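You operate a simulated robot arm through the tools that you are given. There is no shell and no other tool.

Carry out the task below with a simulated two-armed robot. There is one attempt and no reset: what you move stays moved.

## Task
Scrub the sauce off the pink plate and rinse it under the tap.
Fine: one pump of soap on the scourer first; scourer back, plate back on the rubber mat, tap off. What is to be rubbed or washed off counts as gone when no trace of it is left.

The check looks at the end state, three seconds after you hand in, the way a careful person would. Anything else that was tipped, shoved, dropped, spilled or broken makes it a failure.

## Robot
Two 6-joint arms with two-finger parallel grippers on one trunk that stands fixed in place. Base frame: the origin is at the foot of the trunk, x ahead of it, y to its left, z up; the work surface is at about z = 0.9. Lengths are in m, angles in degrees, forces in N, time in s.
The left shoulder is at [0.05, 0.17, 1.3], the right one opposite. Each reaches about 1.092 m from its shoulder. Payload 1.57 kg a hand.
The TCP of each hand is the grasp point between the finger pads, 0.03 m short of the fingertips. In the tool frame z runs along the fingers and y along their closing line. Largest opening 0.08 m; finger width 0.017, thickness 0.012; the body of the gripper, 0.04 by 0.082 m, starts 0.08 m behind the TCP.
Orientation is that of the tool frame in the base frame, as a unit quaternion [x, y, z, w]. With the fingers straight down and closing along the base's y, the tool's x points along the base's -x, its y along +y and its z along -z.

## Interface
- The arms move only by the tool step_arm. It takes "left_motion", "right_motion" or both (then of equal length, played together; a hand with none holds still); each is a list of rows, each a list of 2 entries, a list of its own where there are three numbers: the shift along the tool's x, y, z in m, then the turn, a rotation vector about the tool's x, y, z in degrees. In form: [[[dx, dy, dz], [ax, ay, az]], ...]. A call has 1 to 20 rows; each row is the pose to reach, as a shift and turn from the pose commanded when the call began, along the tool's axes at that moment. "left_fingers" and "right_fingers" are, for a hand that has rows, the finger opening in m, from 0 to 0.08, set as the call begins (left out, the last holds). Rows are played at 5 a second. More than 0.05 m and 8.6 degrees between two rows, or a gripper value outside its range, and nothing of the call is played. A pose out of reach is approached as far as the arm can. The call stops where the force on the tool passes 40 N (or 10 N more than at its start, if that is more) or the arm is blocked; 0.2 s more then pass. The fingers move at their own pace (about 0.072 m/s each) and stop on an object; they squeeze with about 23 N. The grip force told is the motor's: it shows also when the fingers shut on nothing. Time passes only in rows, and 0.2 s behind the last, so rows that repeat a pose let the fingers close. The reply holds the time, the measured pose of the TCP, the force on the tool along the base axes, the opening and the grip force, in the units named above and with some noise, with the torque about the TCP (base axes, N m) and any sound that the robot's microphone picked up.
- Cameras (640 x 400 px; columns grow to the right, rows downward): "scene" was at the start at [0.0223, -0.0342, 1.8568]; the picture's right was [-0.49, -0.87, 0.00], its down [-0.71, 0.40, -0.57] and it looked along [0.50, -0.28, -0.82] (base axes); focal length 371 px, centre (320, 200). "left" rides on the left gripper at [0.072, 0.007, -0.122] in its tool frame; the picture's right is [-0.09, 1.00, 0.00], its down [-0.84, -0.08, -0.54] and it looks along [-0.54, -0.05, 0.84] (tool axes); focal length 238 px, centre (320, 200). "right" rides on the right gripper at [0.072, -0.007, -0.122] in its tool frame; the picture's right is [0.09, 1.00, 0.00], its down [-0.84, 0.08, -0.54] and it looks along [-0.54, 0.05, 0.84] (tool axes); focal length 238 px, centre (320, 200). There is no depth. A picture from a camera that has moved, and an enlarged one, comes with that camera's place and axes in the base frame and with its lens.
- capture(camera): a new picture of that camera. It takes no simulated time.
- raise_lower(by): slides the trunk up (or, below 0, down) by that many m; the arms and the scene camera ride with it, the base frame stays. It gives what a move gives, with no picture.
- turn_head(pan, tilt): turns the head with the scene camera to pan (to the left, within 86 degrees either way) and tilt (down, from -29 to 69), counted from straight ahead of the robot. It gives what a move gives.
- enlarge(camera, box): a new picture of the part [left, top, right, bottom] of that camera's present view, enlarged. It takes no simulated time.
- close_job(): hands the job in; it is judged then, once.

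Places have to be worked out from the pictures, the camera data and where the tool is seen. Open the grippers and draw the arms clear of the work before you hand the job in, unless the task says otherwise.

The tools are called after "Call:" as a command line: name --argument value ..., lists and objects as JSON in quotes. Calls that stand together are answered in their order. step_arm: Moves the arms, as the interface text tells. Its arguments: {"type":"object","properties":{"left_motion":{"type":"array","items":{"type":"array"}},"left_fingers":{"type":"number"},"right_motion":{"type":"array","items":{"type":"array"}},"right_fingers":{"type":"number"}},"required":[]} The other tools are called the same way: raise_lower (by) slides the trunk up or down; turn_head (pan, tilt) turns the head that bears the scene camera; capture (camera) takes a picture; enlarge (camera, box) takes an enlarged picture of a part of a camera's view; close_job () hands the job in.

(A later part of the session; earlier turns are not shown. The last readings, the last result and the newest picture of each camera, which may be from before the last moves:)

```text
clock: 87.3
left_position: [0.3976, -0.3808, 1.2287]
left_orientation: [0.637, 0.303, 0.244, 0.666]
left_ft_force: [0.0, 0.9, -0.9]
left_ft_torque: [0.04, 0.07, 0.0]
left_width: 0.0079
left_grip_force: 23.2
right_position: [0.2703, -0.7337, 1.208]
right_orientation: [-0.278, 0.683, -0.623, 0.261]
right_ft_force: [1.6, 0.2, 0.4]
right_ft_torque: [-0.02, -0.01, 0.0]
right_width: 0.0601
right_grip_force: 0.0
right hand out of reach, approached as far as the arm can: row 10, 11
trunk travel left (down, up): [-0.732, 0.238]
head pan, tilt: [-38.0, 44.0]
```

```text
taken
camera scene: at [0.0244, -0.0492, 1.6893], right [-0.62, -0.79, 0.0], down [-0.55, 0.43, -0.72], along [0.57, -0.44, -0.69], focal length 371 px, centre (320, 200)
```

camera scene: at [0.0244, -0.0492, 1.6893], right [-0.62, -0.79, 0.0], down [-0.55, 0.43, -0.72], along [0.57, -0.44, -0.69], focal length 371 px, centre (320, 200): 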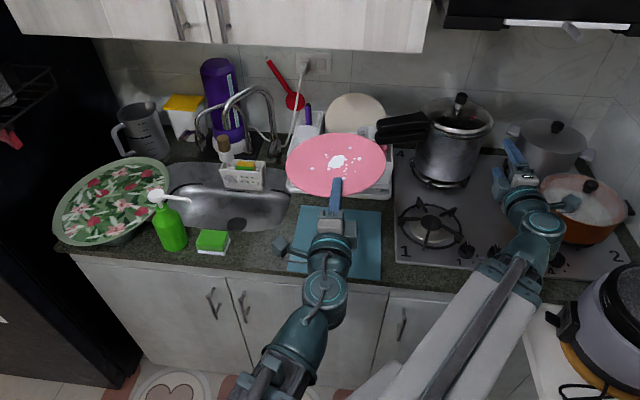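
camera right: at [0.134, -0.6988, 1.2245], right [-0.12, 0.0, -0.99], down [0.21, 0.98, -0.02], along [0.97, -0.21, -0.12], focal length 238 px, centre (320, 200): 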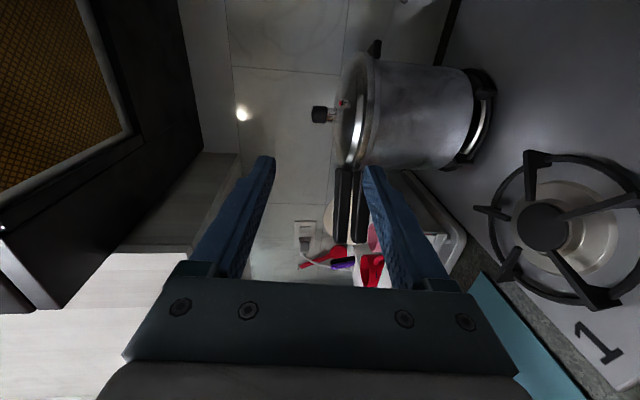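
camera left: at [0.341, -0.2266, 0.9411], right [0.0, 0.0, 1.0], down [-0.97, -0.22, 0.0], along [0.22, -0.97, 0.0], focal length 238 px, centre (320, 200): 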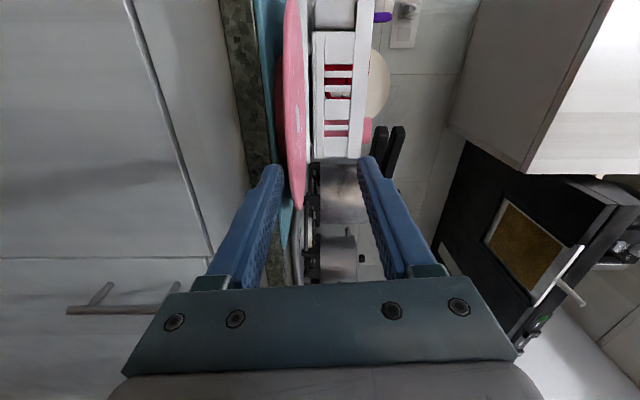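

The right hand is horizontal now. Next I'll swing the left hand with the plate towards the sink, staying at this height and short of the spout, while yawing it 28° so its camera avoids the soap bottle. I'll also level and pitch the right hand up slightly.

Call:
step_arm --left_motion '[[[0.031, 0.003, 0.0175], [-0.43, 4.65, 0]], [[0.062, 0.006, 0.035], [-0.86, 9.3, 0]], [[0.093, 0.0085, 0.0525], [-1.29, 13.95, 0]], [[0.124, 0.011, 0.07], [-1.72, 18.6, 0]], [[0.155, 0.014, 0.0875], [-2.15, 23.25, 0]], [[0.186, 0.017, 0.105], [-2.58, 27.9, 0]]]' --right_motion '[[[0, -0.0065, 0.0], [2, 0, 0]], [[0, -0.013, 0.0], [4, 0, 0]], [[0, -0.0195, 0.0], [6, 0, 0]], [[0, -0.026, 0.0], [8, 0, 0]], [[0, -0.0325, 0.0], [10, 0, 0]], [[0, -0.039, 0.0], [12, 0, 0]]]'

Call:
capture --camera "scene"

Call:
capture --camera "left"

```text
clock: 88.7
left_position: [0.605, -0.323, 1.2277]
left_orientation: [0.543, 0.45, 0.397, 0.587]
left_ft_force: [0.0, -0.9, -0.9]
left_ft_torque: [0.03, 0.11, -0.02]
left_width: 0.0076
left_grip_force: 23.5
right_position: [0.2804, -0.7359, 1.2234]
right_orientation: [-0.235, 0.675, -0.633, 0.296]
right_ft_force: [0.3, -0.4, -0.8]
right_ft_torque: [0.02, 0.04, 0.04]
right_width: 0.06
right_grip_force: 0.1
right hand out of reach, approached as far as the arm can: row 1, 2, 3, 4, 5, 6
trunk travel left (down, up): [-0.732, 0.238]
head pan, tilt: [-38.0, 44.0]
```

```text
taken
camera scene: at [0.0247, -0.0494, 1.6893], right [-0.62, -0.79, 0.0], down [-0.55, 0.43, -0.72], along [0.57, -0.44, -0.69], focal length 371 px, centre (320, 200)
```

scene: 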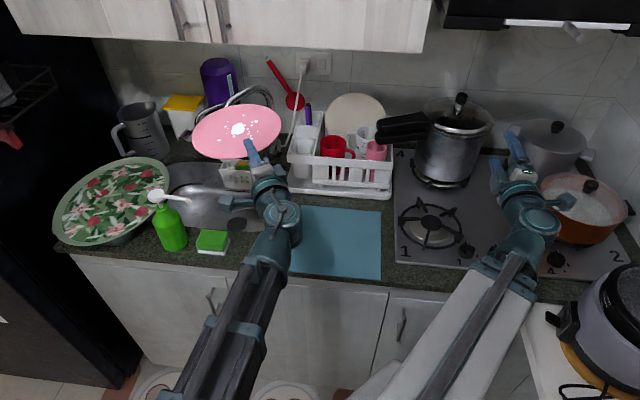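

```text
taken
camera left: at [0.5069, -0.2207, 1.2267], right [0.0, 0.0, 1.0], down [-0.76, -0.65, 0.0], along [0.65, -0.76, 0.01], focal length 238 px, centre (320, 200)
```

left: 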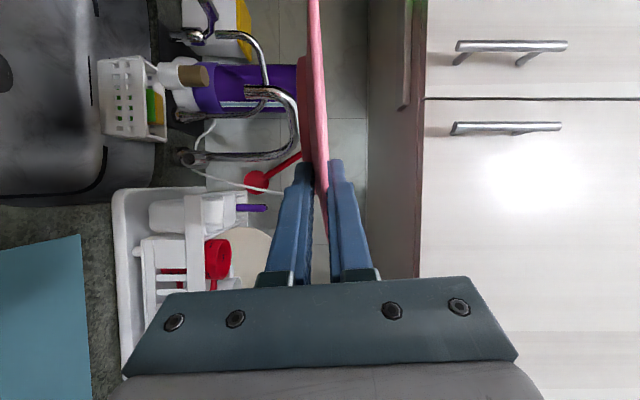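

The plate is near the sink at e=0.25, n=0.73, and the spout arch top is at about z=1.185. I'll lower the trunk 0.19 so the plate is at z≈1.04, below the outlet height.

Call:
raise_lower --by -0.19

Call:
capture --camera "scene"

Call:
capture --camera "left"

Call:
capture --camera "right"

```text
clock: 90.8
left_position: [0.6044, -0.3225, 1.038]
left_orientation: [0.544, 0.449, 0.398, 0.587]
left_ft_force: [-0.8, 0.6, -2.0]
left_ft_torque: [0.03, 0.13, 0.02]
left_width: 0.0078
left_grip_force: 22.8
right_position: [0.2791, -0.7349, 1.0326]
right_orientation: [-0.235, 0.674, -0.634, 0.296]
right_ft_force: [0.6, 0.7, 0.4]
right_ft_torque: [-0.02, -0.04, 0.0]
right_width: 0.06
right_grip_force: 0.1
trunk travel left (down, up): [-0.542, 0.428]
head pan, tilt: [-38.0, 44.0]
```

```text
taken
camera scene: at [0.0243, -0.0492, 1.4993], right [-0.62, -0.79, 0.0], down [-0.55, 0.43, -0.72], along [0.57, -0.44, -0.69], focal length 371 px, centre (320, 200)
```

scene: 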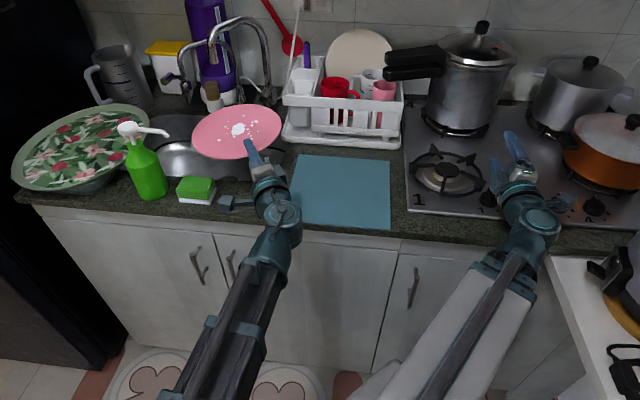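

```text
taken
camera left: at [0.5061, -0.2204, 1.0369], right [0.0, 0.0, 1.0], down [-0.76, -0.65, 0.0], along [0.65, -0.76, 0.01], focal length 238 px, centre (320, 200)
```

left: 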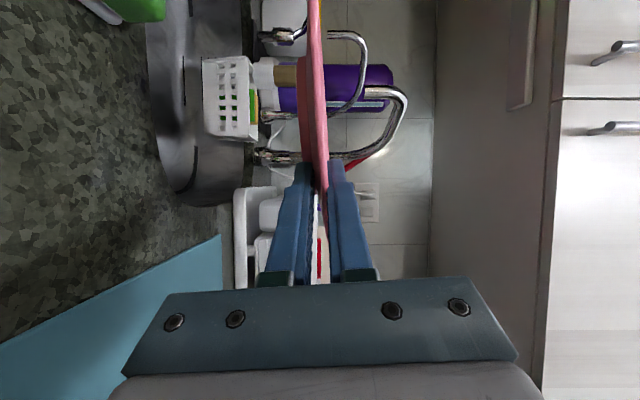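

```text
taken
camera right: at [0.1423, -0.6985, 1.0345], right [-0.01, 0.02, -1.0], down [0.22, 0.97, 0.02], along [0.97, -0.22, -0.01], focal length 238 px, centre (320, 200)
```

right: 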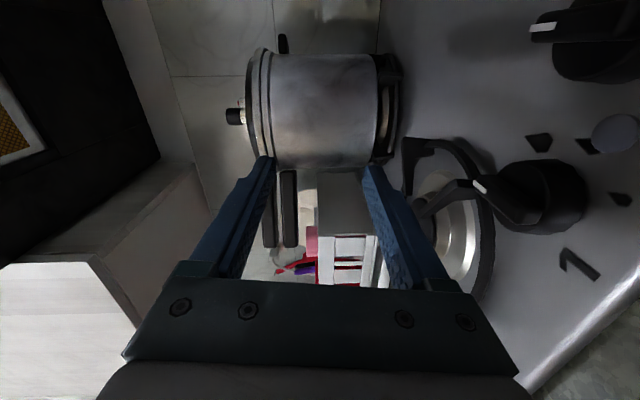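

The plate is edge-on at z≈1.04 and the outlet is at z≈1.115 ahead. I'll slide the plate forward under the outlet, with its centre at about e=0.36, n=0.84.

Call:
step_arm --left_motion '[[[0.011, 0.001, 0.037], [0, 0, 0]], [[0.022, 0.002, 0.074], [0, 0, 0]], [[0.033, 0.003, 0.111], [0, 0, 0]], [[0.0438, 0.004, 0.1478], [0, 0, 0]]]'

Call:
capture --camera "scene"

Call:
capture --camera "left"

Call:
enlarge --camera "scene" --box '[160, 40, 340, 210]'

```text
clock: 91.8
left_position: [0.7602, -0.3204, 1.0383]
left_orientation: [0.544, 0.448, 0.398, 0.587]
left_ft_force: [0.1, -0.1, -0.2]
left_ft_torque: [0.01, 0.07, -0.02]
left_width: 0.0079
left_grip_force: 22.8
right_position: [0.2785, -0.7352, 1.0326]
right_orientation: [-0.236, 0.674, -0.634, 0.296]
right_ft_force: [0.6, -0.3, -0.6]
right_ft_torque: [0.02, 0.01, -0.03]
right_width: 0.0601
right_grip_force: 0.0
trunk travel left (down, up): [-0.542, 0.428]
head pan, tilt: [-38.0, 44.0]
```

```text
taken
camera scene: at [0.0245, -0.0493, 1.4993], right [-0.62, -0.79, 0.0], down [-0.55, 0.43, -0.72], along [0.57, -0.44, -0.69], focal length 371 px, centre (320, 200)
```

scene: 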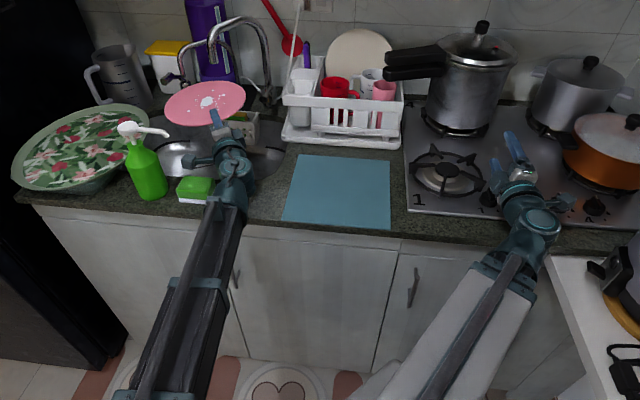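

```text
taken
camera left: at [0.6617, -0.2188, 1.0368], right [0.0, 0.0, 1.0], down [-0.76, -0.65, 0.0], along [0.65, -0.76, 0.01], focal length 238 px, centre (320, 200)
```

left: 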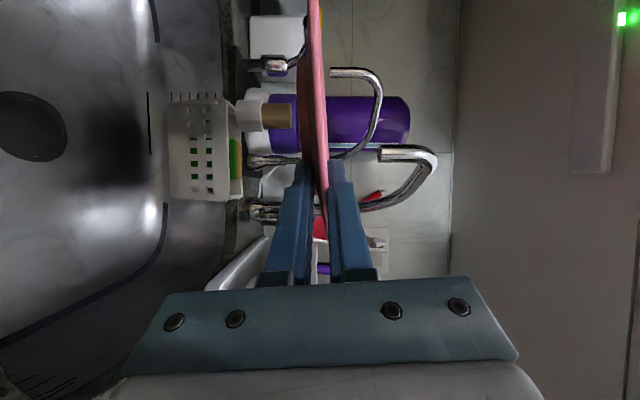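

```text
2.35 times, centred on (250, 125) of scene
camera zoom: at [0.0245, -0.0493, 1.4993], right [-0.62, -0.79, 0.0], down [-0.55, 0.43, -0.72], along [0.57, -0.44, -0.69], focal length 873 px, centre (485, 376)
```

zoom: 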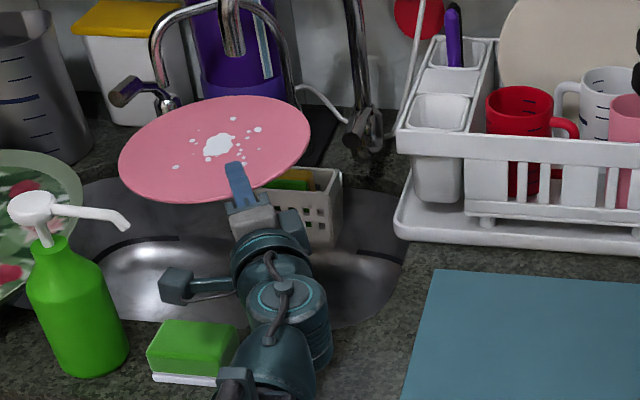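

The plate is under the tap, with the stream point near its far half. Next is the right hand: I'll yaw it 30° towards +e in place, then route it along the counter front to the tap lever.

Call:
step_arm --right_motion '[[[-0.022, 0.0024, -0.006], [-0.62, -5.96, -0.13]], [[-0.044, 0.0048, -0.0125], [-1.24, -11.92, -0.26]], [[-0.067, 0.0072, -0.019], [-1.86, -17.88, -0.4]], [[-0.089, 0.0096, -0.025], [-2.48, -23.84, -0.53]], [[-0.111, 0.012, -0.0315], [-3.1, -29.8, -0.66]]]'

Call:
capture --camera "scene"

```text
clock: 93.0
left_position: [0.7579, -0.3198, 1.0382]
left_orientation: [0.544, 0.449, 0.398, 0.587]
left_ft_force: [0.1, -0.1, -1.0]
left_ft_torque: [0.01, 0.11, -0.01]
left_width: 0.0079
left_grip_force: 22.9
right_position: [0.3386, -0.6335, 1.0311]
right_orientation: [-0.399, 0.596, -0.53, 0.452]
right_ft_force: [-1.3, -0.5, 0.4]
right_ft_torque: [-0.02, 0.01, 0.0]
right_width: 0.0601
right_grip_force: 0.1
trunk travel left (down, up): [-0.542, 0.428]
head pan, tilt: [-38.0, 44.0]
```

```text
taken
camera scene: at [0.0244, -0.0492, 1.4993], right [-0.62, -0.79, 0.0], down [-0.55, 0.43, -0.72], along [0.57, -0.44, -0.69], focal length 371 px, centre (320, 200)
```

scene: 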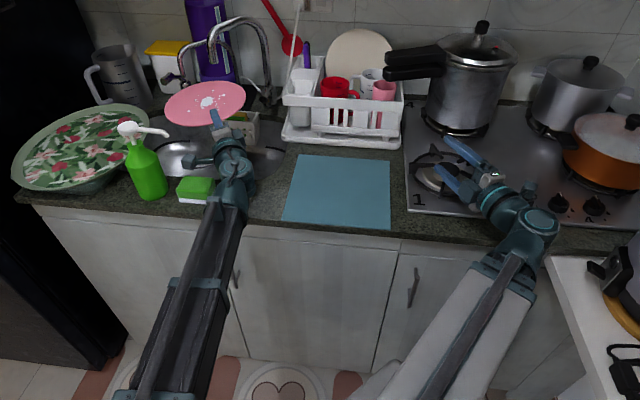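

The right hand is yawed and level. I'll move it along a clear arc in front of the rack towards the lever.

Call:
step_arm --right_motion '[[[-0.0174, 0.0008, 0.0436], [0, 0, 0]], [[-0.0417, 0.0024, 0.0859], [0, 0, 0]], [[-0.0709, 0.0048, 0.1195], [0, 0, 0]], [[-0.1034, 0.0077, 0.1492], [0, 0, 0]], [[-0.1386, 0.011, 0.1781], [0, 0, 0]], [[-0.1728, 0.0141, 0.2088], [0, 0, 0]], [[-0.2045, 0.0168, 0.2439], [0, 0, 0]], [[-0.232, 0.019, 0.2765], [0, 0, 0]], [[-0.2551, 0.0208, 0.3066], [0, 0, 0]]]'

Call:
capture --camera "scene"

Call:
capture --camera "right"

Call:
enlarge --camera "scene" --box '[180, 30, 340, 200]'

```text
clock: 95.0
left_position: [0.7588, -0.321, 1.0386]
left_orientation: [0.544, 0.448, 0.398, 0.587]
left_ft_force: [0.2, 0.3, -1.3]
left_ft_torque: [0.01, 0.09, 0.02]
left_width: 0.0075
left_grip_force: 23.0
right_position: [0.7039, -0.4709, 1.0325]
right_orientation: [-0.401, 0.591, -0.536, 0.45]
right_ft_force: [0.1, 0.5, 0.9]
right_ft_torque: [0.0, -0.01, -0.01]
right_width: 0.0597
right_grip_force: 0.0
trunk travel left (down, up): [-0.542, 0.428]
head pan, tilt: [-38.0, 44.0]
```

```text
taken
camera scene: at [0.0245, -0.0492, 1.4993], right [-0.62, -0.79, 0.0], down [-0.55, 0.43, -0.72], along [0.57, -0.44, -0.69], focal length 371 px, centre (320, 200)
```

scene: 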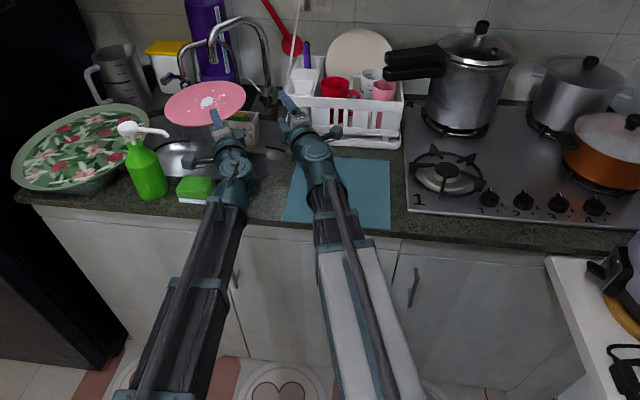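

```text
taken
camera right: at [0.5665, -0.5075, 1.0342], right [-0.02, 0.01, -1.0], down [-0.29, 0.96, 0.02], along [0.96, 0.29, -0.01], focal length 238 px, centre (320, 200)
```

right: 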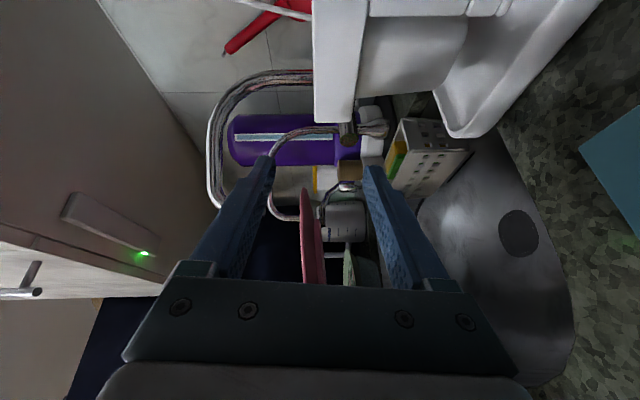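

```text
2.35 times, centred on (260, 115) of scene
camera zoom: at [0.0245, -0.0492, 1.4993], right [-0.62, -0.79, 0.0], down [-0.55, 0.43, -0.72], along [0.57, -0.44, -0.69], focal length 873 px, centre (461, 400)
```

zoom: 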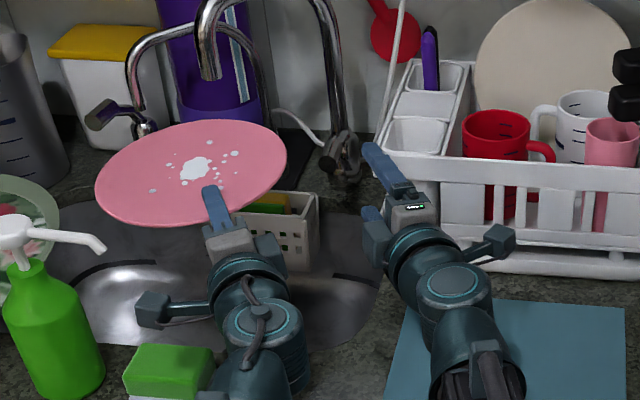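

The right hand is in front of the lever, whose end I now see at about e=0.245, n=0.945, z=1.0, just past the rack corner at (0.19, 0.914). I'll pitch down about 8.5° and advance part-way so the open fingers will straddle the lever end.

Call:
step_arm --right_motion '[[[-0.001, 0.0153, 0.02], [-4.25, 0, 0]], [[-0.003, 0.0309, 0.045], [-8.5, 0, 0]], [[-0.0045, 0.0308, 0.065], [-8.5, 0, 0]]]'

Call:
capture --camera "right"

Call:
enlarge --camera "scene" --box '[200, 50, 320, 150]'

Call:
capture --camera "left"

```text
clock: 95.8
left_position: [0.7594, -0.3207, 1.0387]
left_orientation: [0.543, 0.45, 0.397, 0.587]
left_ft_force: [0.4, -1.0, -0.6]
left_ft_torque: [0.01, 0.13, 0.0]
left_width: 0.0079
left_grip_force: 23.1
right_position: [0.7659, -0.4832, 1.0002]
right_orientation: [-0.433, 0.629, -0.491, 0.419]
right_ft_force: [0.3, 0.4, -0.5]
right_ft_torque: [-0.03, 0.0, -0.01]
right_width: 0.0599
right_grip_force: 0.1
trunk travel left (down, up): [-0.542, 0.428]
head pan, tilt: [-38.0, 44.0]
```

```text
taken
camera right: at [0.631, -0.5219, 1.0199], right [-0.16, 0.05, -0.99], down [-0.3, 0.95, 0.1], along [0.94, 0.31, -0.13], focal length 238 px, centre (320, 200)
```

right: 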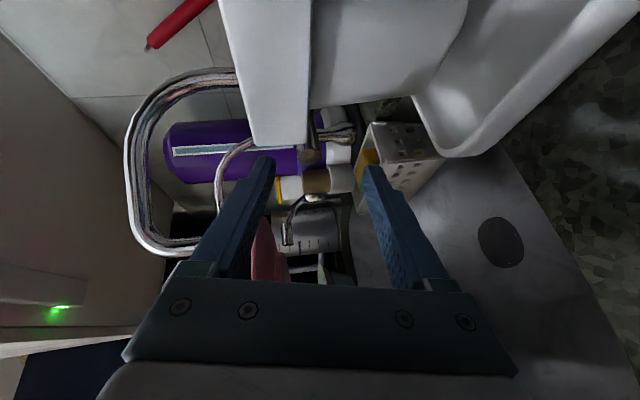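

```text
4.00 times, centred on (260, 100) of scene
camera zoom: at [0.0246, -0.0492, 1.4993], right [-0.62, -0.79, 0.0], down [-0.55, 0.43, -0.72], along [0.57, -0.44, -0.69], focal length 1484 px, centre (560, 600)
```

zoom: 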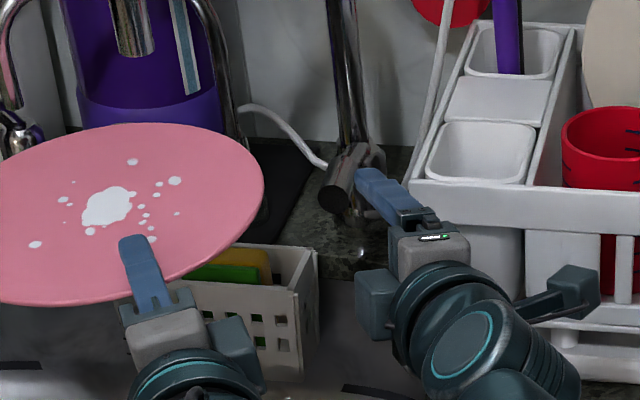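

```text
taken
camera left: at [0.6609, -0.2188, 1.0368], right [0.0, 0.0, 1.0], down [-0.76, -0.65, 0.0], along [0.65, -0.76, 0.01], focal length 238 px, centre (320, 200)
```

left: 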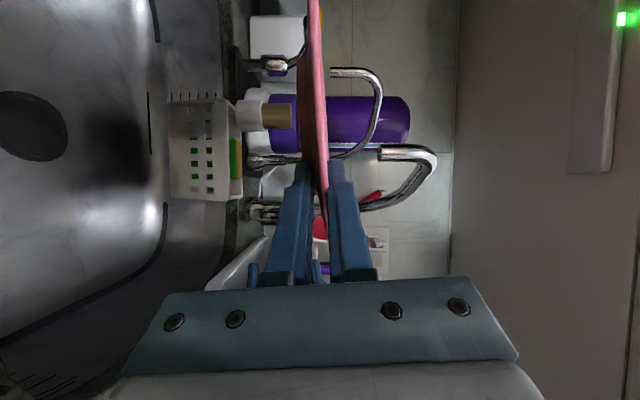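

The upper fingertip is right by the lever cap, which I put at about e=0.242, n=0.938, z=1.0. I'll advance so the open fingers straddle the lever end, one above and one below.

Call:
step_arm --right_motion '[[[-0.0037, -0.0046, 0.0297], [0, 0, 0]], [[-0.0073, -0.0093, 0.0594], [0, 0, 0]]]'

Call:
capture --camera "right"

Call:
enlarge --camera "scene" --box '[200, 50, 320, 150]'

Call:
enlarge --camera "left" --box '[220, 120, 400, 300]'

```text
clock: 96.4
left_position: [0.7594, -0.3215, 1.0388]
left_orientation: [0.544, 0.45, 0.397, 0.587]
left_ft_force: [-0.2, 0.9, -1.0]
left_ft_torque: [0.0, 0.08, -0.03]
left_width: 0.0079
left_grip_force: 23.4
right_position: [0.8265, -0.4912, 0.9998]
right_orientation: [-0.434, 0.63, -0.49, 0.417]
right_ft_force: [-0.1, -0.1, -0.2]
right_ft_torque: [0.0, -0.02, 0.03]
right_width: 0.0599
right_grip_force: 0.1
trunk travel left (down, up): [-0.542, 0.428]
head pan, tilt: [-38.0, 44.0]
```

```text
taken
camera right: at [0.6914, -0.5302, 1.0195], right [-0.16, 0.05, -0.99], down [-0.3, 0.95, 0.1], along [0.94, 0.31, -0.14], focal length 238 px, centre (320, 200)
```

right: 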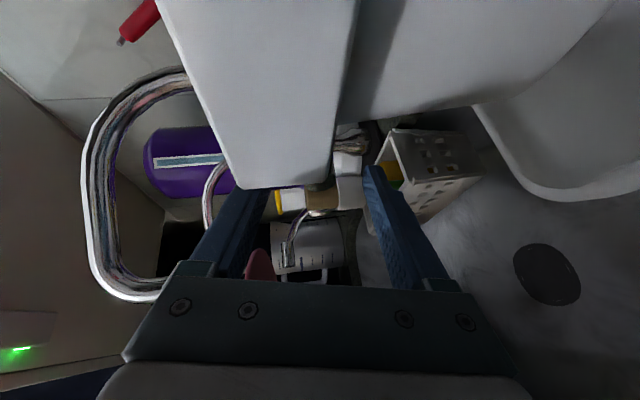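

```text
4.00 times, centred on (260, 100) of scene
camera zoom: at [0.0247, -0.0493, 1.4993], right [-0.62, -0.79, 0.0], down [-0.55, 0.43, -0.72], along [0.57, -0.44, -0.69], focal length 1484 px, centre (560, 600)
```

zoom: 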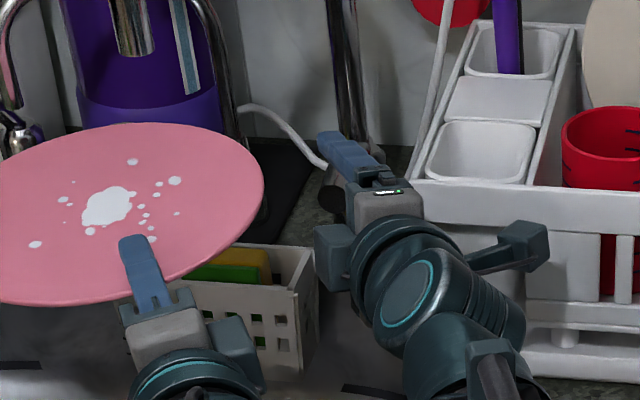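

```text
2.22 times, centred on (310, 210) of left
camera zoom: at [0.6611, -0.2189, 1.0367], right [0.0, 0.0, 1.0], down [-0.76, -0.65, 0.0], along [0.65, -0.76, 0.01], focal length 530 px, centre (342, 178)
```

zoom: 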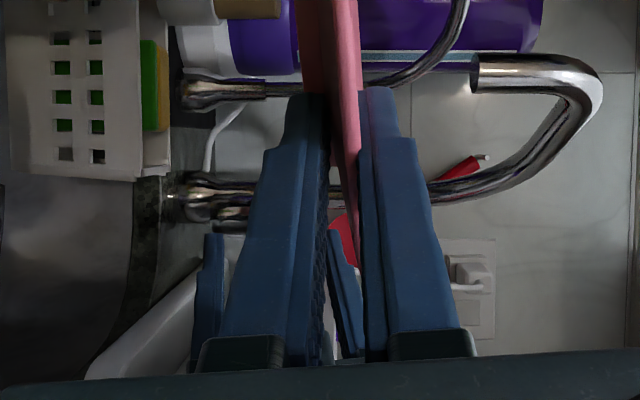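

The fingers straddle the lever with no contact force yet. I'll pitch the right hand upwards in steps so the lower finger lifts the lever, watching the force and listening for water.

Call:
step_arm --right_motion '[[[0, -0.0078, -0.0001], [2, 0, 0]], [[0, -0.0156, -0.0005], [4, 0, 0]], [[0, -0.0234, -0.0012], [6, 0, 0]], [[0, -0.0312, -0.0022], [8, 0, 0]]]'

Call:
enlarge --camera "scene" --box '[180, 30, 320, 150]'

Call:
capture --camera "right"

```text
clock: 97.4
left_position: [0.7583, -0.3205, 1.0388]
left_orientation: [0.543, 0.45, 0.397, 0.587]
left_ft_force: [-0.2, 0.2, -1.1]
left_ft_torque: [-0.01, 0.1, -0.02]
left_width: 0.0078
left_grip_force: 23.3
right_position: [0.8283, -0.4959, 1.0306]
right_orientation: [-0.404, 0.593, -0.534, 0.448]
right_ft_force: [0.0, 0.0, -2.7]
right_ft_torque: [0.03, 0.02, 0.05]
right_width: 0.0609
right_grip_force: 0.7
trunk travel left (down, up): [-0.542, 0.428]
head pan, tilt: [-38.0, 44.0]
```

```text
3.33 times, centred on (250, 90) of scene
camera zoom: at [0.0246, -0.0492, 1.4993], right [-0.62, -0.79, 0.0], down [-0.55, 0.43, -0.72], along [0.57, -0.44, -0.69], focal length 1237 px, centre (553, 567)
```

zoom: 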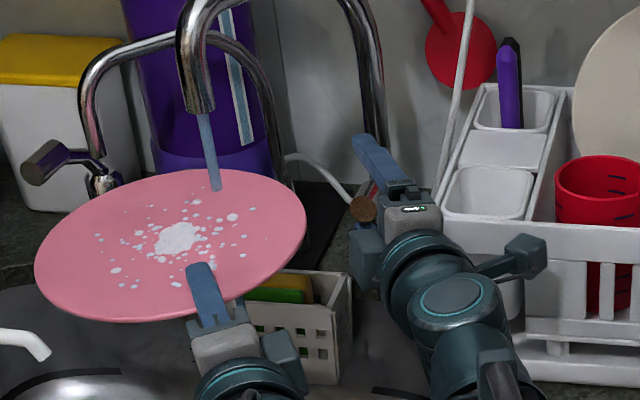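

```text
taken
camera right: at [0.6909, -0.5325, 1.0334], right [-0.03, 0.02, -1.0], down [-0.29, 0.96, 0.02], along [0.96, 0.29, -0.02], focal length 238 px, centre (320, 200)
```

right: 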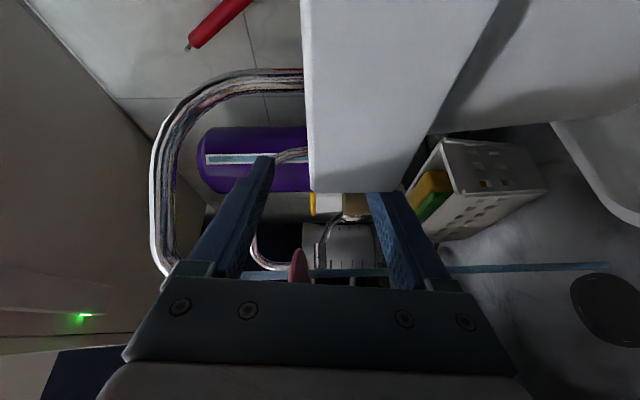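

Water is running: lifting the lever opened the tap, and the stream lands on the far part of the plate. I'll withdraw the right hand straight back along its axis and check that the lever stays up.

Call:
step_arm --right_motion '[[[0, 0, -0.03], [0, 0, 0]], [[0, 0, -0.06], [0, 0, 0]], [[0, 0, -0.09], [0, 0, 0]]]'

Call:
enlarge --camera "scene" --box '[160, 30, 320, 150]'

Call:
capture --camera "left"

```text
clock: 98.2
left_position: [0.7582, -0.3215, 1.0391]
left_orientation: [0.543, 0.45, 0.398, 0.587]
left_ft_force: [-0.6, 0.2, -1.3]
left_ft_torque: [0.01, 0.11, 0.02]
left_width: 0.0078
left_grip_force: 23.0
right_position: [0.7401, -0.4704, 1.0316]
right_orientation: [-0.402, 0.593, -0.534, 0.449]
right_ft_force: [0.8, -0.1, -0.1]
right_ft_torque: [0.02, -0.01, 0.03]
right_width: 0.0599
right_grip_force: 0.2
trunk travel left (down, up): [-0.542, 0.428]
head pan, tilt: [-38.0, 44.0]
```

```text
3.33 times, centred on (240, 90) of scene
camera zoom: at [0.0243, -0.0492, 1.4993], right [-0.62, -0.79, 0.0], down [-0.55, 0.43, -0.72], along [0.57, -0.44, -0.69], focal length 1237 px, centre (587, 567)
```

zoom: 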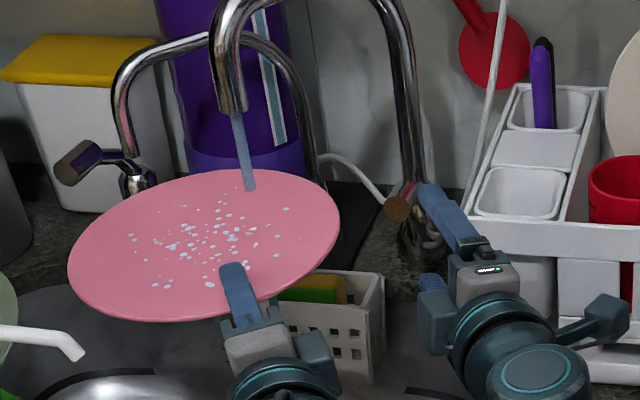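

```text
taken
camera left: at [0.6608, -0.2186, 1.0369], right [0.0, 0.0, 1.0], down [-0.76, -0.65, 0.0], along [0.65, -0.76, 0.01], focal length 238 px, centre (320, 200)
```

left: 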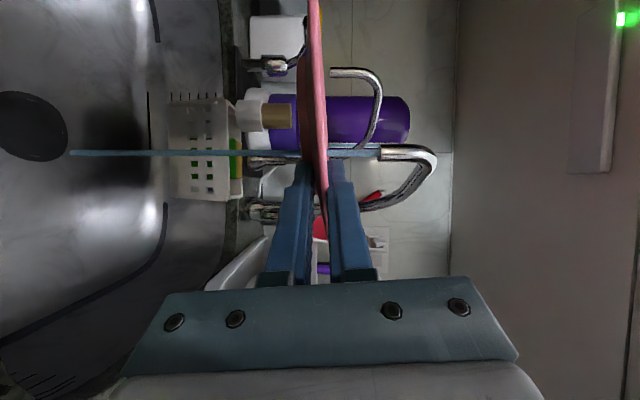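

The lever stays up and the foam is already dissolving. I'll back the right hand off a bit more and slide the plate forward so the stream hits near its centre, then hold there.

Call:
step_arm --left_motion '[[[0, 0, 0], [0, 0, 0]], [[0, 0, 0], [0, 0, 0]], [[-0.013, -0.0012, 0.0104], [0, 0, 0]], [[-0.026, -0.0024, 0.0208], [0, 0, 0]], [[-0.0393, -0.0036, 0.0312], [0, 0, 0]], [[-0.041, -0.0038, 0.039], [0, 0, 0]], [[-0.0427, -0.0039, 0.0464], [0, 0, 0]], [[-0.0427, -0.0039, 0.0464], [0, 0, 0]], [[-0.0427, -0.0039, 0.0464], [0, 0, 0]], [[-0.0427, -0.0039, 0.0464], [0, 0, 0]], [[-0.0427, -0.0039, 0.0464], [0, 0, 0]], [[-0.0427, -0.0039, 0.0464], [0, 0, 0]]]' --right_motion '[[[0, 0, -0.03], [0, 0, 0]], [[0, 0, -0.06], [0, 0, 0]], [[0, 0, -0.06], [0, 0, 0]], [[0, 0, -0.06], [0, 0, 0]], [[0, 0, -0.06], [0, 0, 0]], [[0, 0, -0.06], [0, 0, 0]], [[0, 0, -0.06], [0, 0, 0]], [[0, 0, -0.06], [0, 0, 0]], [[0, 0, -0.06], [0, 0, 0]], [[0, 0, -0.06], [0, 0, 0]], [[0, 0, -0.06], [0, 0, 0]], [[0, 0, -0.06], [0, 0, 0]]]'

Call:
enlarge --camera "scene" --box '[160, 30, 320, 150]'

Call:
capture --camera "scene"

```text
clock: 100.8
left_position: [0.7912, -0.3765, 1.0383]
left_orientation: [0.543, 0.448, 0.397, 0.589]
left_ft_force: [0.3, 0.4, -0.9]
left_ft_torque: [0.05, 0.08, -0.01]
left_width: 0.0077
left_grip_force: 23.1
right_position: [0.6841, -0.4541, 1.0307]
right_orientation: [-0.402, 0.593, -0.534, 0.448]
right_ft_force: [-0.3, 0.0, -0.3]
right_ft_torque: [0.01, -0.03, 0.04]
right_width: 0.0601
right_grip_force: 0.1
right hand out of reach, approached as far as the arm can: row 2, 3, 4, 5, 6, 7, 8, 9, 10, 11, 12
trunk travel left (down, up): [-0.542, 0.428]
head pan, tilt: [-38.0, 44.0]
```

```text
3.33 times, centred on (240, 90) of scene
camera zoom: at [0.0244, -0.0492, 1.4993], right [-0.62, -0.79, 0.0], down [-0.55, 0.43, -0.72], along [0.57, -0.44, -0.69], focal length 1237 px, centre (587, 567)
```

zoom: 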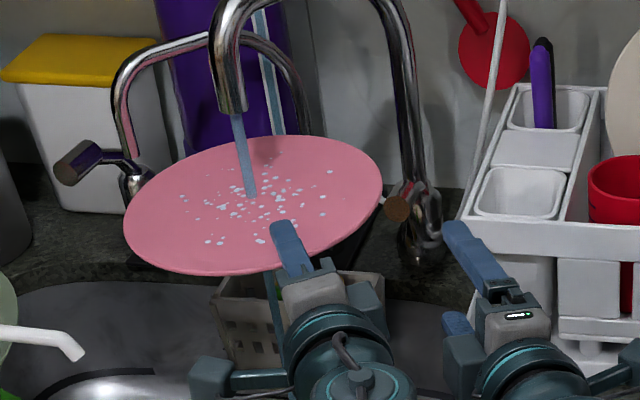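

```text
taken
camera scene: at [0.0244, -0.0492, 1.4993], right [-0.62, -0.79, 0.0], down [-0.55, 0.43, -0.72], along [0.57, -0.44, -0.69], focal length 371 px, centre (320, 200)
```

scene: 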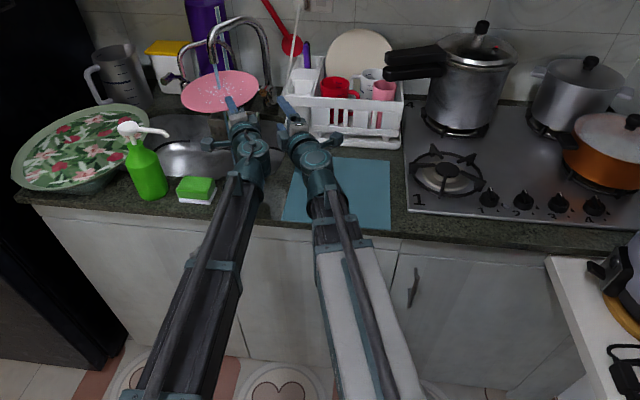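

The stream now hits near the plate's centre and the foam keeps thinning. I'll move the plate slowly around under the stream to rinse every part, staying clear of the lever and the second spout.

Call:
step_arm --left_motion '[[[-0.0036, -0.0003, -0.0189], [0, 0, 0]], [[-0.0036, -0.0003, -0.0189], [0, 0, 0]], [[-0.0013, -0.0001, -0.0403], [0, 0, 0]], [[-0.0013, -0.0001, -0.0403], [0, 0, 0]], [[0.0164, 0.0015, -0.0309], [0, 0, 0]], [[0.0164, 0.0015, -0.0309], [0, 0, 0]], [[0.032, 0.0029, -0.0283], [0, 0, 0]], [[0.032, 0.0029, -0.0283], [0, 0, 0]], [[0.0226, 0.002, -0.0106], [0, 0, 0]], [[0.0226, 0.002, -0.0106], [0, 0, 0]], [[0, 0, 0], [0, 0, 0]], [[0, 0, 0], [0, 0, 0]], [[0.0141, 0.0013, -0.0265], [0, 0, 0]], [[0.0281, 0.0025, -0.053], [0, 0, 0]], [[0.0281, 0.0025, -0.053], [0, 0, 0]], [[0.0141, 0.0013, -0.0265], [0, 0, 0]], [[0, 0, 0], [0, 0, 0]], [[0, 0, 0], [0, 0, 0]], [[0, 0, 0], [0, 0, 0]], [[0, 0, 0], [0, 0, 0]]]'

Call:
enlarge --camera "scene" --box '[160, 30, 320, 150]'

```text
clock: 105.0
left_position: [0.7903, -0.3773, 1.0398]
left_orientation: [0.543, 0.448, 0.399, 0.588]
left_ft_force: [-0.2, -0.3, -1.5]
left_ft_torque: [0.06, 0.08, -0.01]
left_width: 0.0078
left_grip_force: 22.9
right_position: [0.6844, -0.4554, 1.0306]
right_orientation: [-0.403, 0.593, -0.534, 0.448]
right_ft_force: [-1.5, 0.3, 0.5]
right_ft_torque: [-0.03, -0.03, 0.0]
right_width: 0.0602
right_grip_force: 0.0
trunk travel left (down, up): [-0.542, 0.428]
head pan, tilt: [-38.0, 44.0]
```

```text
3.33 times, centred on (240, 90) of scene
camera zoom: at [0.0245, -0.0492, 1.4993], right [-0.62, -0.79, 0.0], down [-0.55, 0.43, -0.72], along [0.57, -0.44, -0.69], focal length 1237 px, centre (587, 567)
```

zoom: 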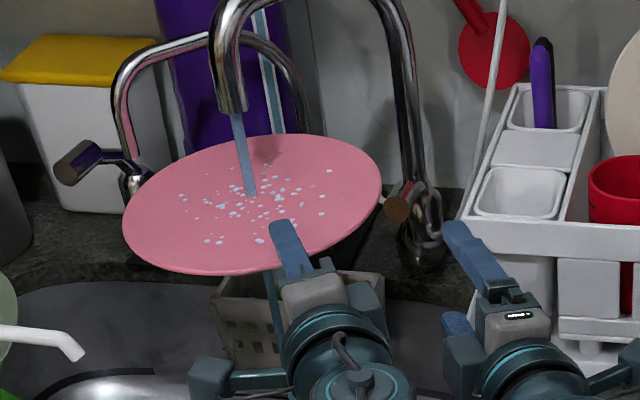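

The spots look similar to the previous picture, so I'll zoom in closely to see whether they're foam or just water droplets.

Call:
enlarge --camera "scene" --box '[185, 60, 260, 112]'

```text
7.69 times, centred on (222, 86) of scene
camera zoom: at [0.0245, -0.0492, 1.4993], right [-0.62, -0.79, 0.0], down [-0.55, 0.43, -0.72], along [0.57, -0.44, -0.69], focal length 2855 px, centre (1070, 1077)
```

zoom: 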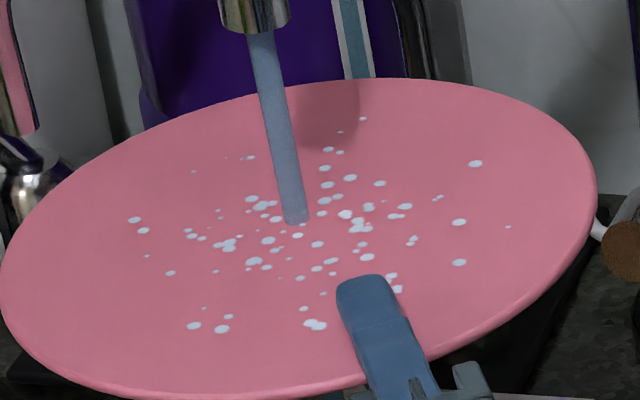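

These look like remaining suds. I'll hold still under the stream for a few seconds to see whether they wash away with time.

Call:
step_arm --left_motion '[[[0, 0, 0], [0, 0, 0]], [[0, 0, 0], [0, 0, 0]], [[0, 0, 0], [0, 0, 0]], [[0, 0, 0], [0, 0, 0]], [[0, 0, 0], [0, 0, 0]], [[0, 0, 0], [0, 0, 0]], [[0, 0, 0], [0, 0, 0]], [[0, 0, 0], [0, 0, 0]], [[0, 0, 0], [0, 0, 0]], [[0, 0, 0], [0, 0, 0]], [[0, 0, 0], [0, 0, 0]], [[0, 0, 0], [0, 0, 0]], [[0, 0, 0], [0, 0, 0]], [[0, 0, 0], [0, 0, 0]], [[0, 0, 0], [0, 0, 0]]]'

Call:
enlarge --camera "scene" --box '[185, 60, 260, 112]'

Call:
capture --camera "left"

```text
clock: 108.2
left_position: [0.7913, -0.377, 1.0386]
left_orientation: [0.542, 0.448, 0.398, 0.588]
left_ft_force: [0.2, 0.8, -0.8]
left_ft_torque: [-0.01, 0.07, 0.04]
left_width: 0.008
left_grip_force: 22.9
right_position: [0.6843, -0.4547, 1.0311]
right_orientation: [-0.403, 0.592, -0.534, 0.449]
right_ft_force: [0.2, -0.3, 0.0]
right_ft_torque: [0.0, -0.02, -0.01]
right_width: 0.06
right_grip_force: 0.1
trunk travel left (down, up): [-0.542, 0.428]
head pan, tilt: [-38.0, 44.0]
```

```text
7.69 times, centred on (222, 86) of scene
camera zoom: at [0.0244, -0.0492, 1.4993], right [-0.62, -0.79, 0.0], down [-0.55, 0.43, -0.72], along [0.57, -0.44, -0.69], focal length 2855 px, centre (1070, 1077)
```

zoom: 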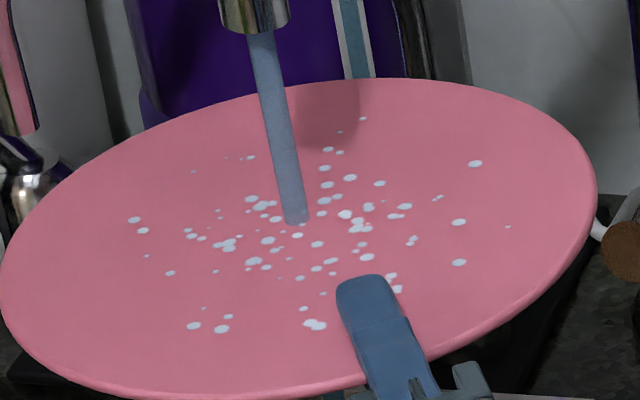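

```text
taken
camera left: at [0.6932, -0.2743, 1.0371], right [-0.01, 0.01, 1.0], down [-0.76, -0.65, 0.0], along [0.65, -0.76, 0.01], focal length 238 px, centre (320, 200)
```

left: 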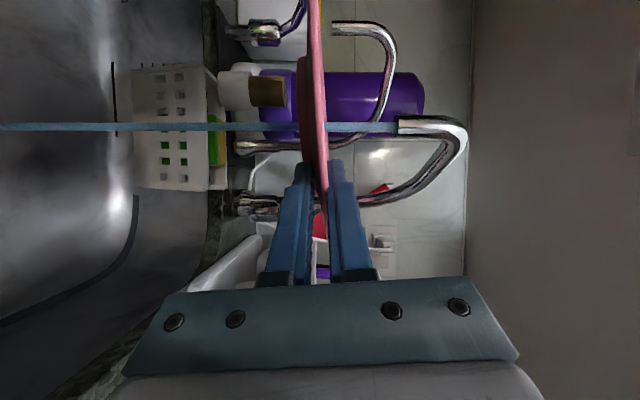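

There was no change even right beside the stream, so these bluish dots may be water droplets rather than foam. I'll zoom in as far as possible to compare colours.

Call:
enlarge --camera "scene" --box '[206, 78, 242, 104]'

```text
15.38 times, centred on (224, 91) of scene
camera zoom: at [0.0244, -0.0492, 1.4993], right [-0.62, -0.79, 0.0], down [-0.55, 0.43, -0.72], along [0.57, -0.44, -0.69], focal length 5709 px, centre (1797, 1877)
```

zoom: 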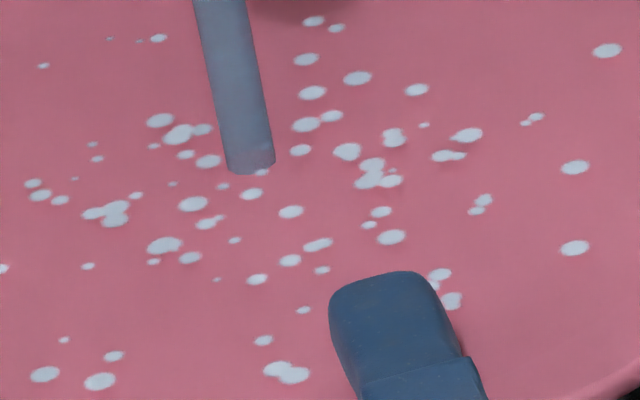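

I can't tell foam from droplets by colour. I'll roll the plate about 15° so its +e side is lower and water sheets across it, then hold under the stream.

Call:
step_arm --left_motion '[[[0, 0, 0], [0, 0, -5]], [[0, 0, 0], [0, 0, -10]], [[0, 0, 0], [0, 0, -15]], [[0, 0, 0], [0, 0, -15]], [[0, 0, 0], [0, 0, -15]], [[0, 0, 0], [0, 0, -15]], [[0, 0, 0], [0, 0, -15]], [[0, 0, 0], [0, 0, -15]], [[0, 0, 0], [0, 0, -15]], [[0, 0, 0], [0, 0, -15]], [[0, 0, 0], [0, 0, -15]], [[0, 0, 0], [0, 0, -15]]]'

Call:
enlarge --camera "scene" --box '[185, 55, 265, 112]'

```text
clock: 110.8
left_position: [0.7914, -0.3763, 1.0384]
left_orientation: [0.48, 0.515, 0.319, 0.634]
left_ft_force: [-0.9, 0.7, -0.5]
left_ft_torque: [0.03, 0.08, 0.01]
left_width: 0.0076
left_grip_force: 23.1
right_position: [0.6837, -0.4548, 1.0315]
right_orientation: [-0.403, 0.592, -0.534, 0.449]
right_ft_force: [-0.2, 0.7, -0.4]
right_ft_torque: [0.01, 0.01, 0.01]
right_width: 0.06
right_grip_force: 0.0
trunk travel left (down, up): [-0.542, 0.428]
head pan, tilt: [-38.0, 44.0]
```

```text
7.02 times, centred on (225, 84) of scene
camera zoom: at [0.0244, -0.0492, 1.4993], right [-0.62, -0.79, 0.0], down [-0.55, 0.43, -0.72], along [0.57, -0.44, -0.69], focal length 2604 px, centre (987, 1018)
```

zoom: 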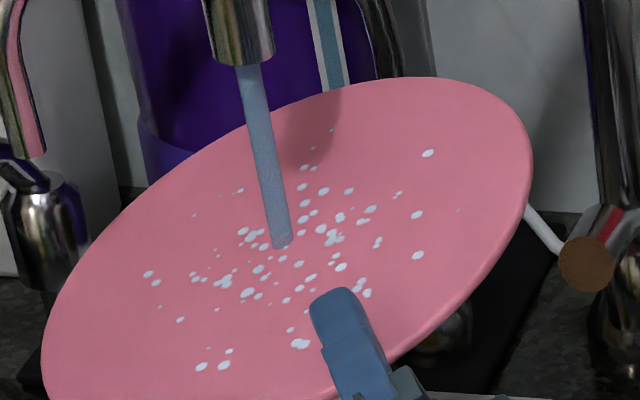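

Nothing moved with the tilt. When I map the original isolated foam spots onto this view, they are no longer where they'd be, so these dots seem to be a new pattern of water droplets. To be sure, I'll level the plate, move it back to leave room, and open the tap further to see if anything changes.

Call:
step_arm --left_motion '[[[0.01, 0.0037, -0.0116], [0, 0, 5]], [[0.0201, 0.0074, -0.0232], [0, 0, 10]], [[0.0302, 0.0111, -0.0348], [0, 0, 15]], [[0.0402, 0.0148, -0.0464], [0, 0, 15]]]'

Call:
enlarge --camera "scene" --box '[160, 30, 320, 150]'

```text
clock: 111.8
left_position: [0.7587, -0.3221, 1.0395]
left_orientation: [0.543, 0.449, 0.398, 0.587]
left_ft_force: [0.1, -0.2, -0.9]
left_ft_torque: [0.01, 0.06, -0.01]
left_width: 0.0079
left_grip_force: 23.1
right_position: [0.6854, -0.4537, 1.0312]
right_orientation: [-0.403, 0.593, -0.534, 0.449]
right_ft_force: [0.2, 0.6, -0.2]
right_ft_torque: [0.0, 0.04, 0.02]
right_width: 0.06
right_grip_force: 0.0
trunk travel left (down, up): [-0.542, 0.428]
head pan, tilt: [-38.0, 44.0]
```

```text
3.33 times, centred on (240, 90) of scene
camera zoom: at [0.0244, -0.0492, 1.4993], right [-0.62, -0.79, 0.0], down [-0.55, 0.43, -0.72], along [0.57, -0.44, -0.69], focal length 1237 px, centre (587, 567)
```

zoom: 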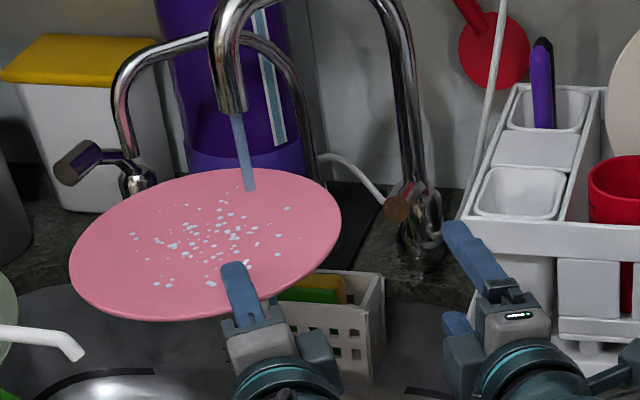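

The lever cap is at z≈1.016, only about 7° above closed, so the flow is small. I'll go back and straddle the lever again with the right fingers.

Call:
step_arm --right_motion '[[[0.0, 0.005, 0.035], [-2, 0, 0]], [[0.0, 0.0107, 0.07], [-4, 0, 0]], [[0.0003, 0.0107, 0.108], [-4, 0, 0]], [[0.0006, 0.0107, 0.1458], [-4, 0, 0]]]'

Call:
enlarge --camera "scene" --box '[160, 30, 320, 150]'

Call:
capture --camera "right"

```text
clock: 112.8
left_position: [0.759, -0.3228, 1.0385]
left_orientation: [0.544, 0.449, 0.397, 0.587]
left_ft_force: [-0.1, -0.1, -0.6]
left_ft_torque: [0.0, 0.12, -0.03]
left_width: 0.0077
left_grip_force: 22.8
right_position: [0.8272, -0.4953, 1.0149]
right_orientation: [-0.42, 0.611, -0.512, 0.433]
right_ft_force: [0.4, 0.0, 0.4]
right_ft_torque: [-0.02, 0.03, -0.01]
right_width: 0.0599
right_grip_force: 0.1
trunk travel left (down, up): [-0.542, 0.428]
head pan, tilt: [-38.0, 44.0]
```

```text
3.33 times, centred on (240, 90) of scene
camera zoom: at [0.0247, -0.0493, 1.4992], right [-0.62, -0.79, 0.0], down [-0.55, 0.43, -0.72], along [0.57, -0.44, -0.69], focal length 1237 px, centre (587, 567)
```

zoom: 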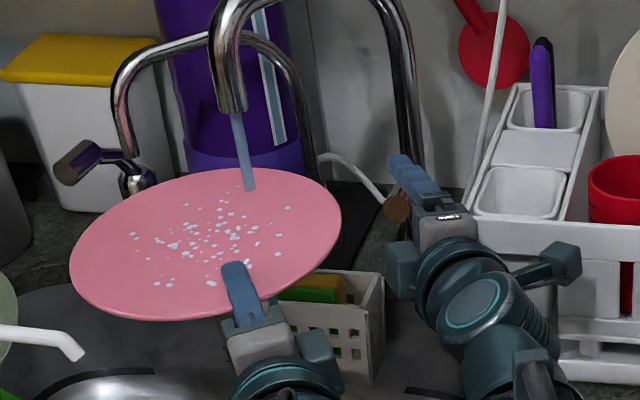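

```text
taken
camera right: at [0.6902, -0.5336, 1.0264], right [-0.09, 0.04, -0.99], down [-0.3, 0.95, 0.06], along [0.95, 0.3, -0.08], focal length 238 px, centre (320, 200)
```

right: 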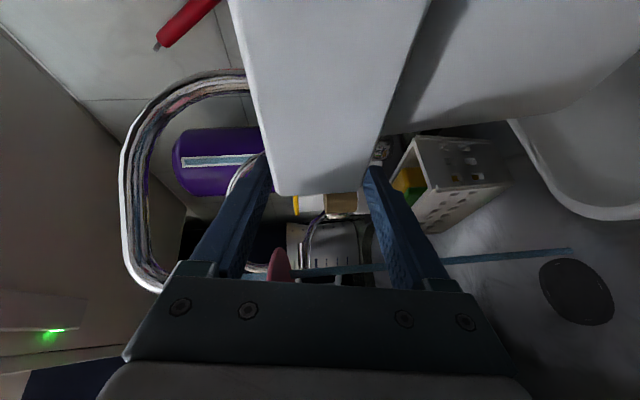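

I'll lift the lever further by pitching up 8°, then check the stream and the plate.

Call:
step_arm --right_motion '[[[0, -0.0078, -0.0001], [2, 0, 0]], [[0, -0.0156, -0.0005], [4, 0, 0]], [[0, -0.0234, -0.0012], [6, 0, 0]], [[0, -0.0312, -0.0022], [8, 0, 0]], [[0, -0.0389, -0.0034], [10, 0, 0]], [[0, -0.0389, -0.0034], [10, 0, 0]], [[0, -0.0389, -0.0034], [10, 0, 0]], [[0, -0.0389, -0.0034], [10, 0, 0]]]'

Call:
enlarge --camera "scene" --box '[160, 30, 320, 150]'

Call:
enlarge --camera "scene" --box '[175, 65, 255, 115]'

```text
clock: 114.6
left_position: [0.7582, -0.3233, 1.038]
left_orientation: [0.543, 0.449, 0.398, 0.587]
left_ft_force: [0.0, 0.1, -0.7]
left_ft_torque: [0.06, 0.11, 0.01]
left_width: 0.0078
left_grip_force: 23.2
right_position: [0.8259, -0.4989, 1.0351]
right_orientation: [-0.39, 0.591, -0.542, 0.453]
right_ft_force: [-0.3, 0.4, -0.5]
right_ft_torque: [0.0, 0.02, -0.01]
right_width: 0.0604
right_grip_force: 0.3
right hand out of reach, approached as far as the arm can: row 4, 5
trunk travel left (down, up): [-0.542, 0.428]
head pan, tilt: [-38.0, 44.0]
```

```text
3.33 times, centred on (240, 90) of scene
camera zoom: at [0.0245, -0.0492, 1.4993], right [-0.62, -0.79, 0.0], down [-0.55, 0.43, -0.72], along [0.57, -0.44, -0.69], focal length 1237 px, centre (587, 567)
```

zoom: 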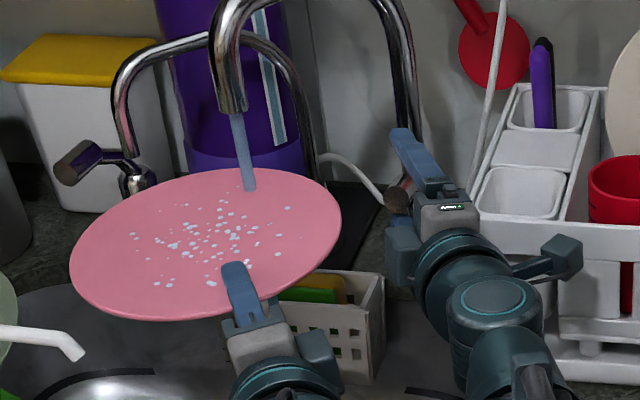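

```text
8.00 times, centred on (215, 90) of scene
camera zoom: at [0.0245, -0.0492, 1.4993], right [-0.62, -0.79, 0.0], down [-0.55, 0.43, -0.72], along [0.57, -0.44, -0.69], focal length 2969 px, centre (1160, 1080)
```

zoom: 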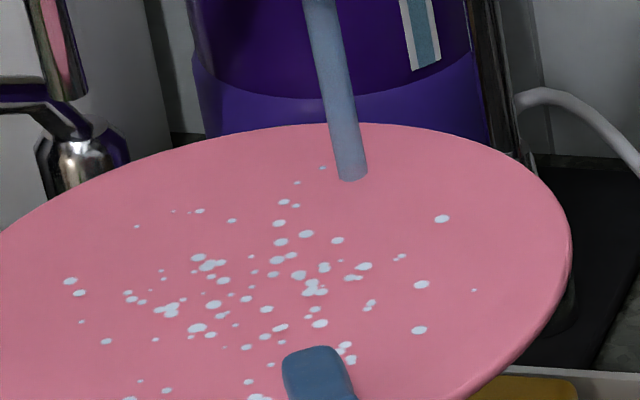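

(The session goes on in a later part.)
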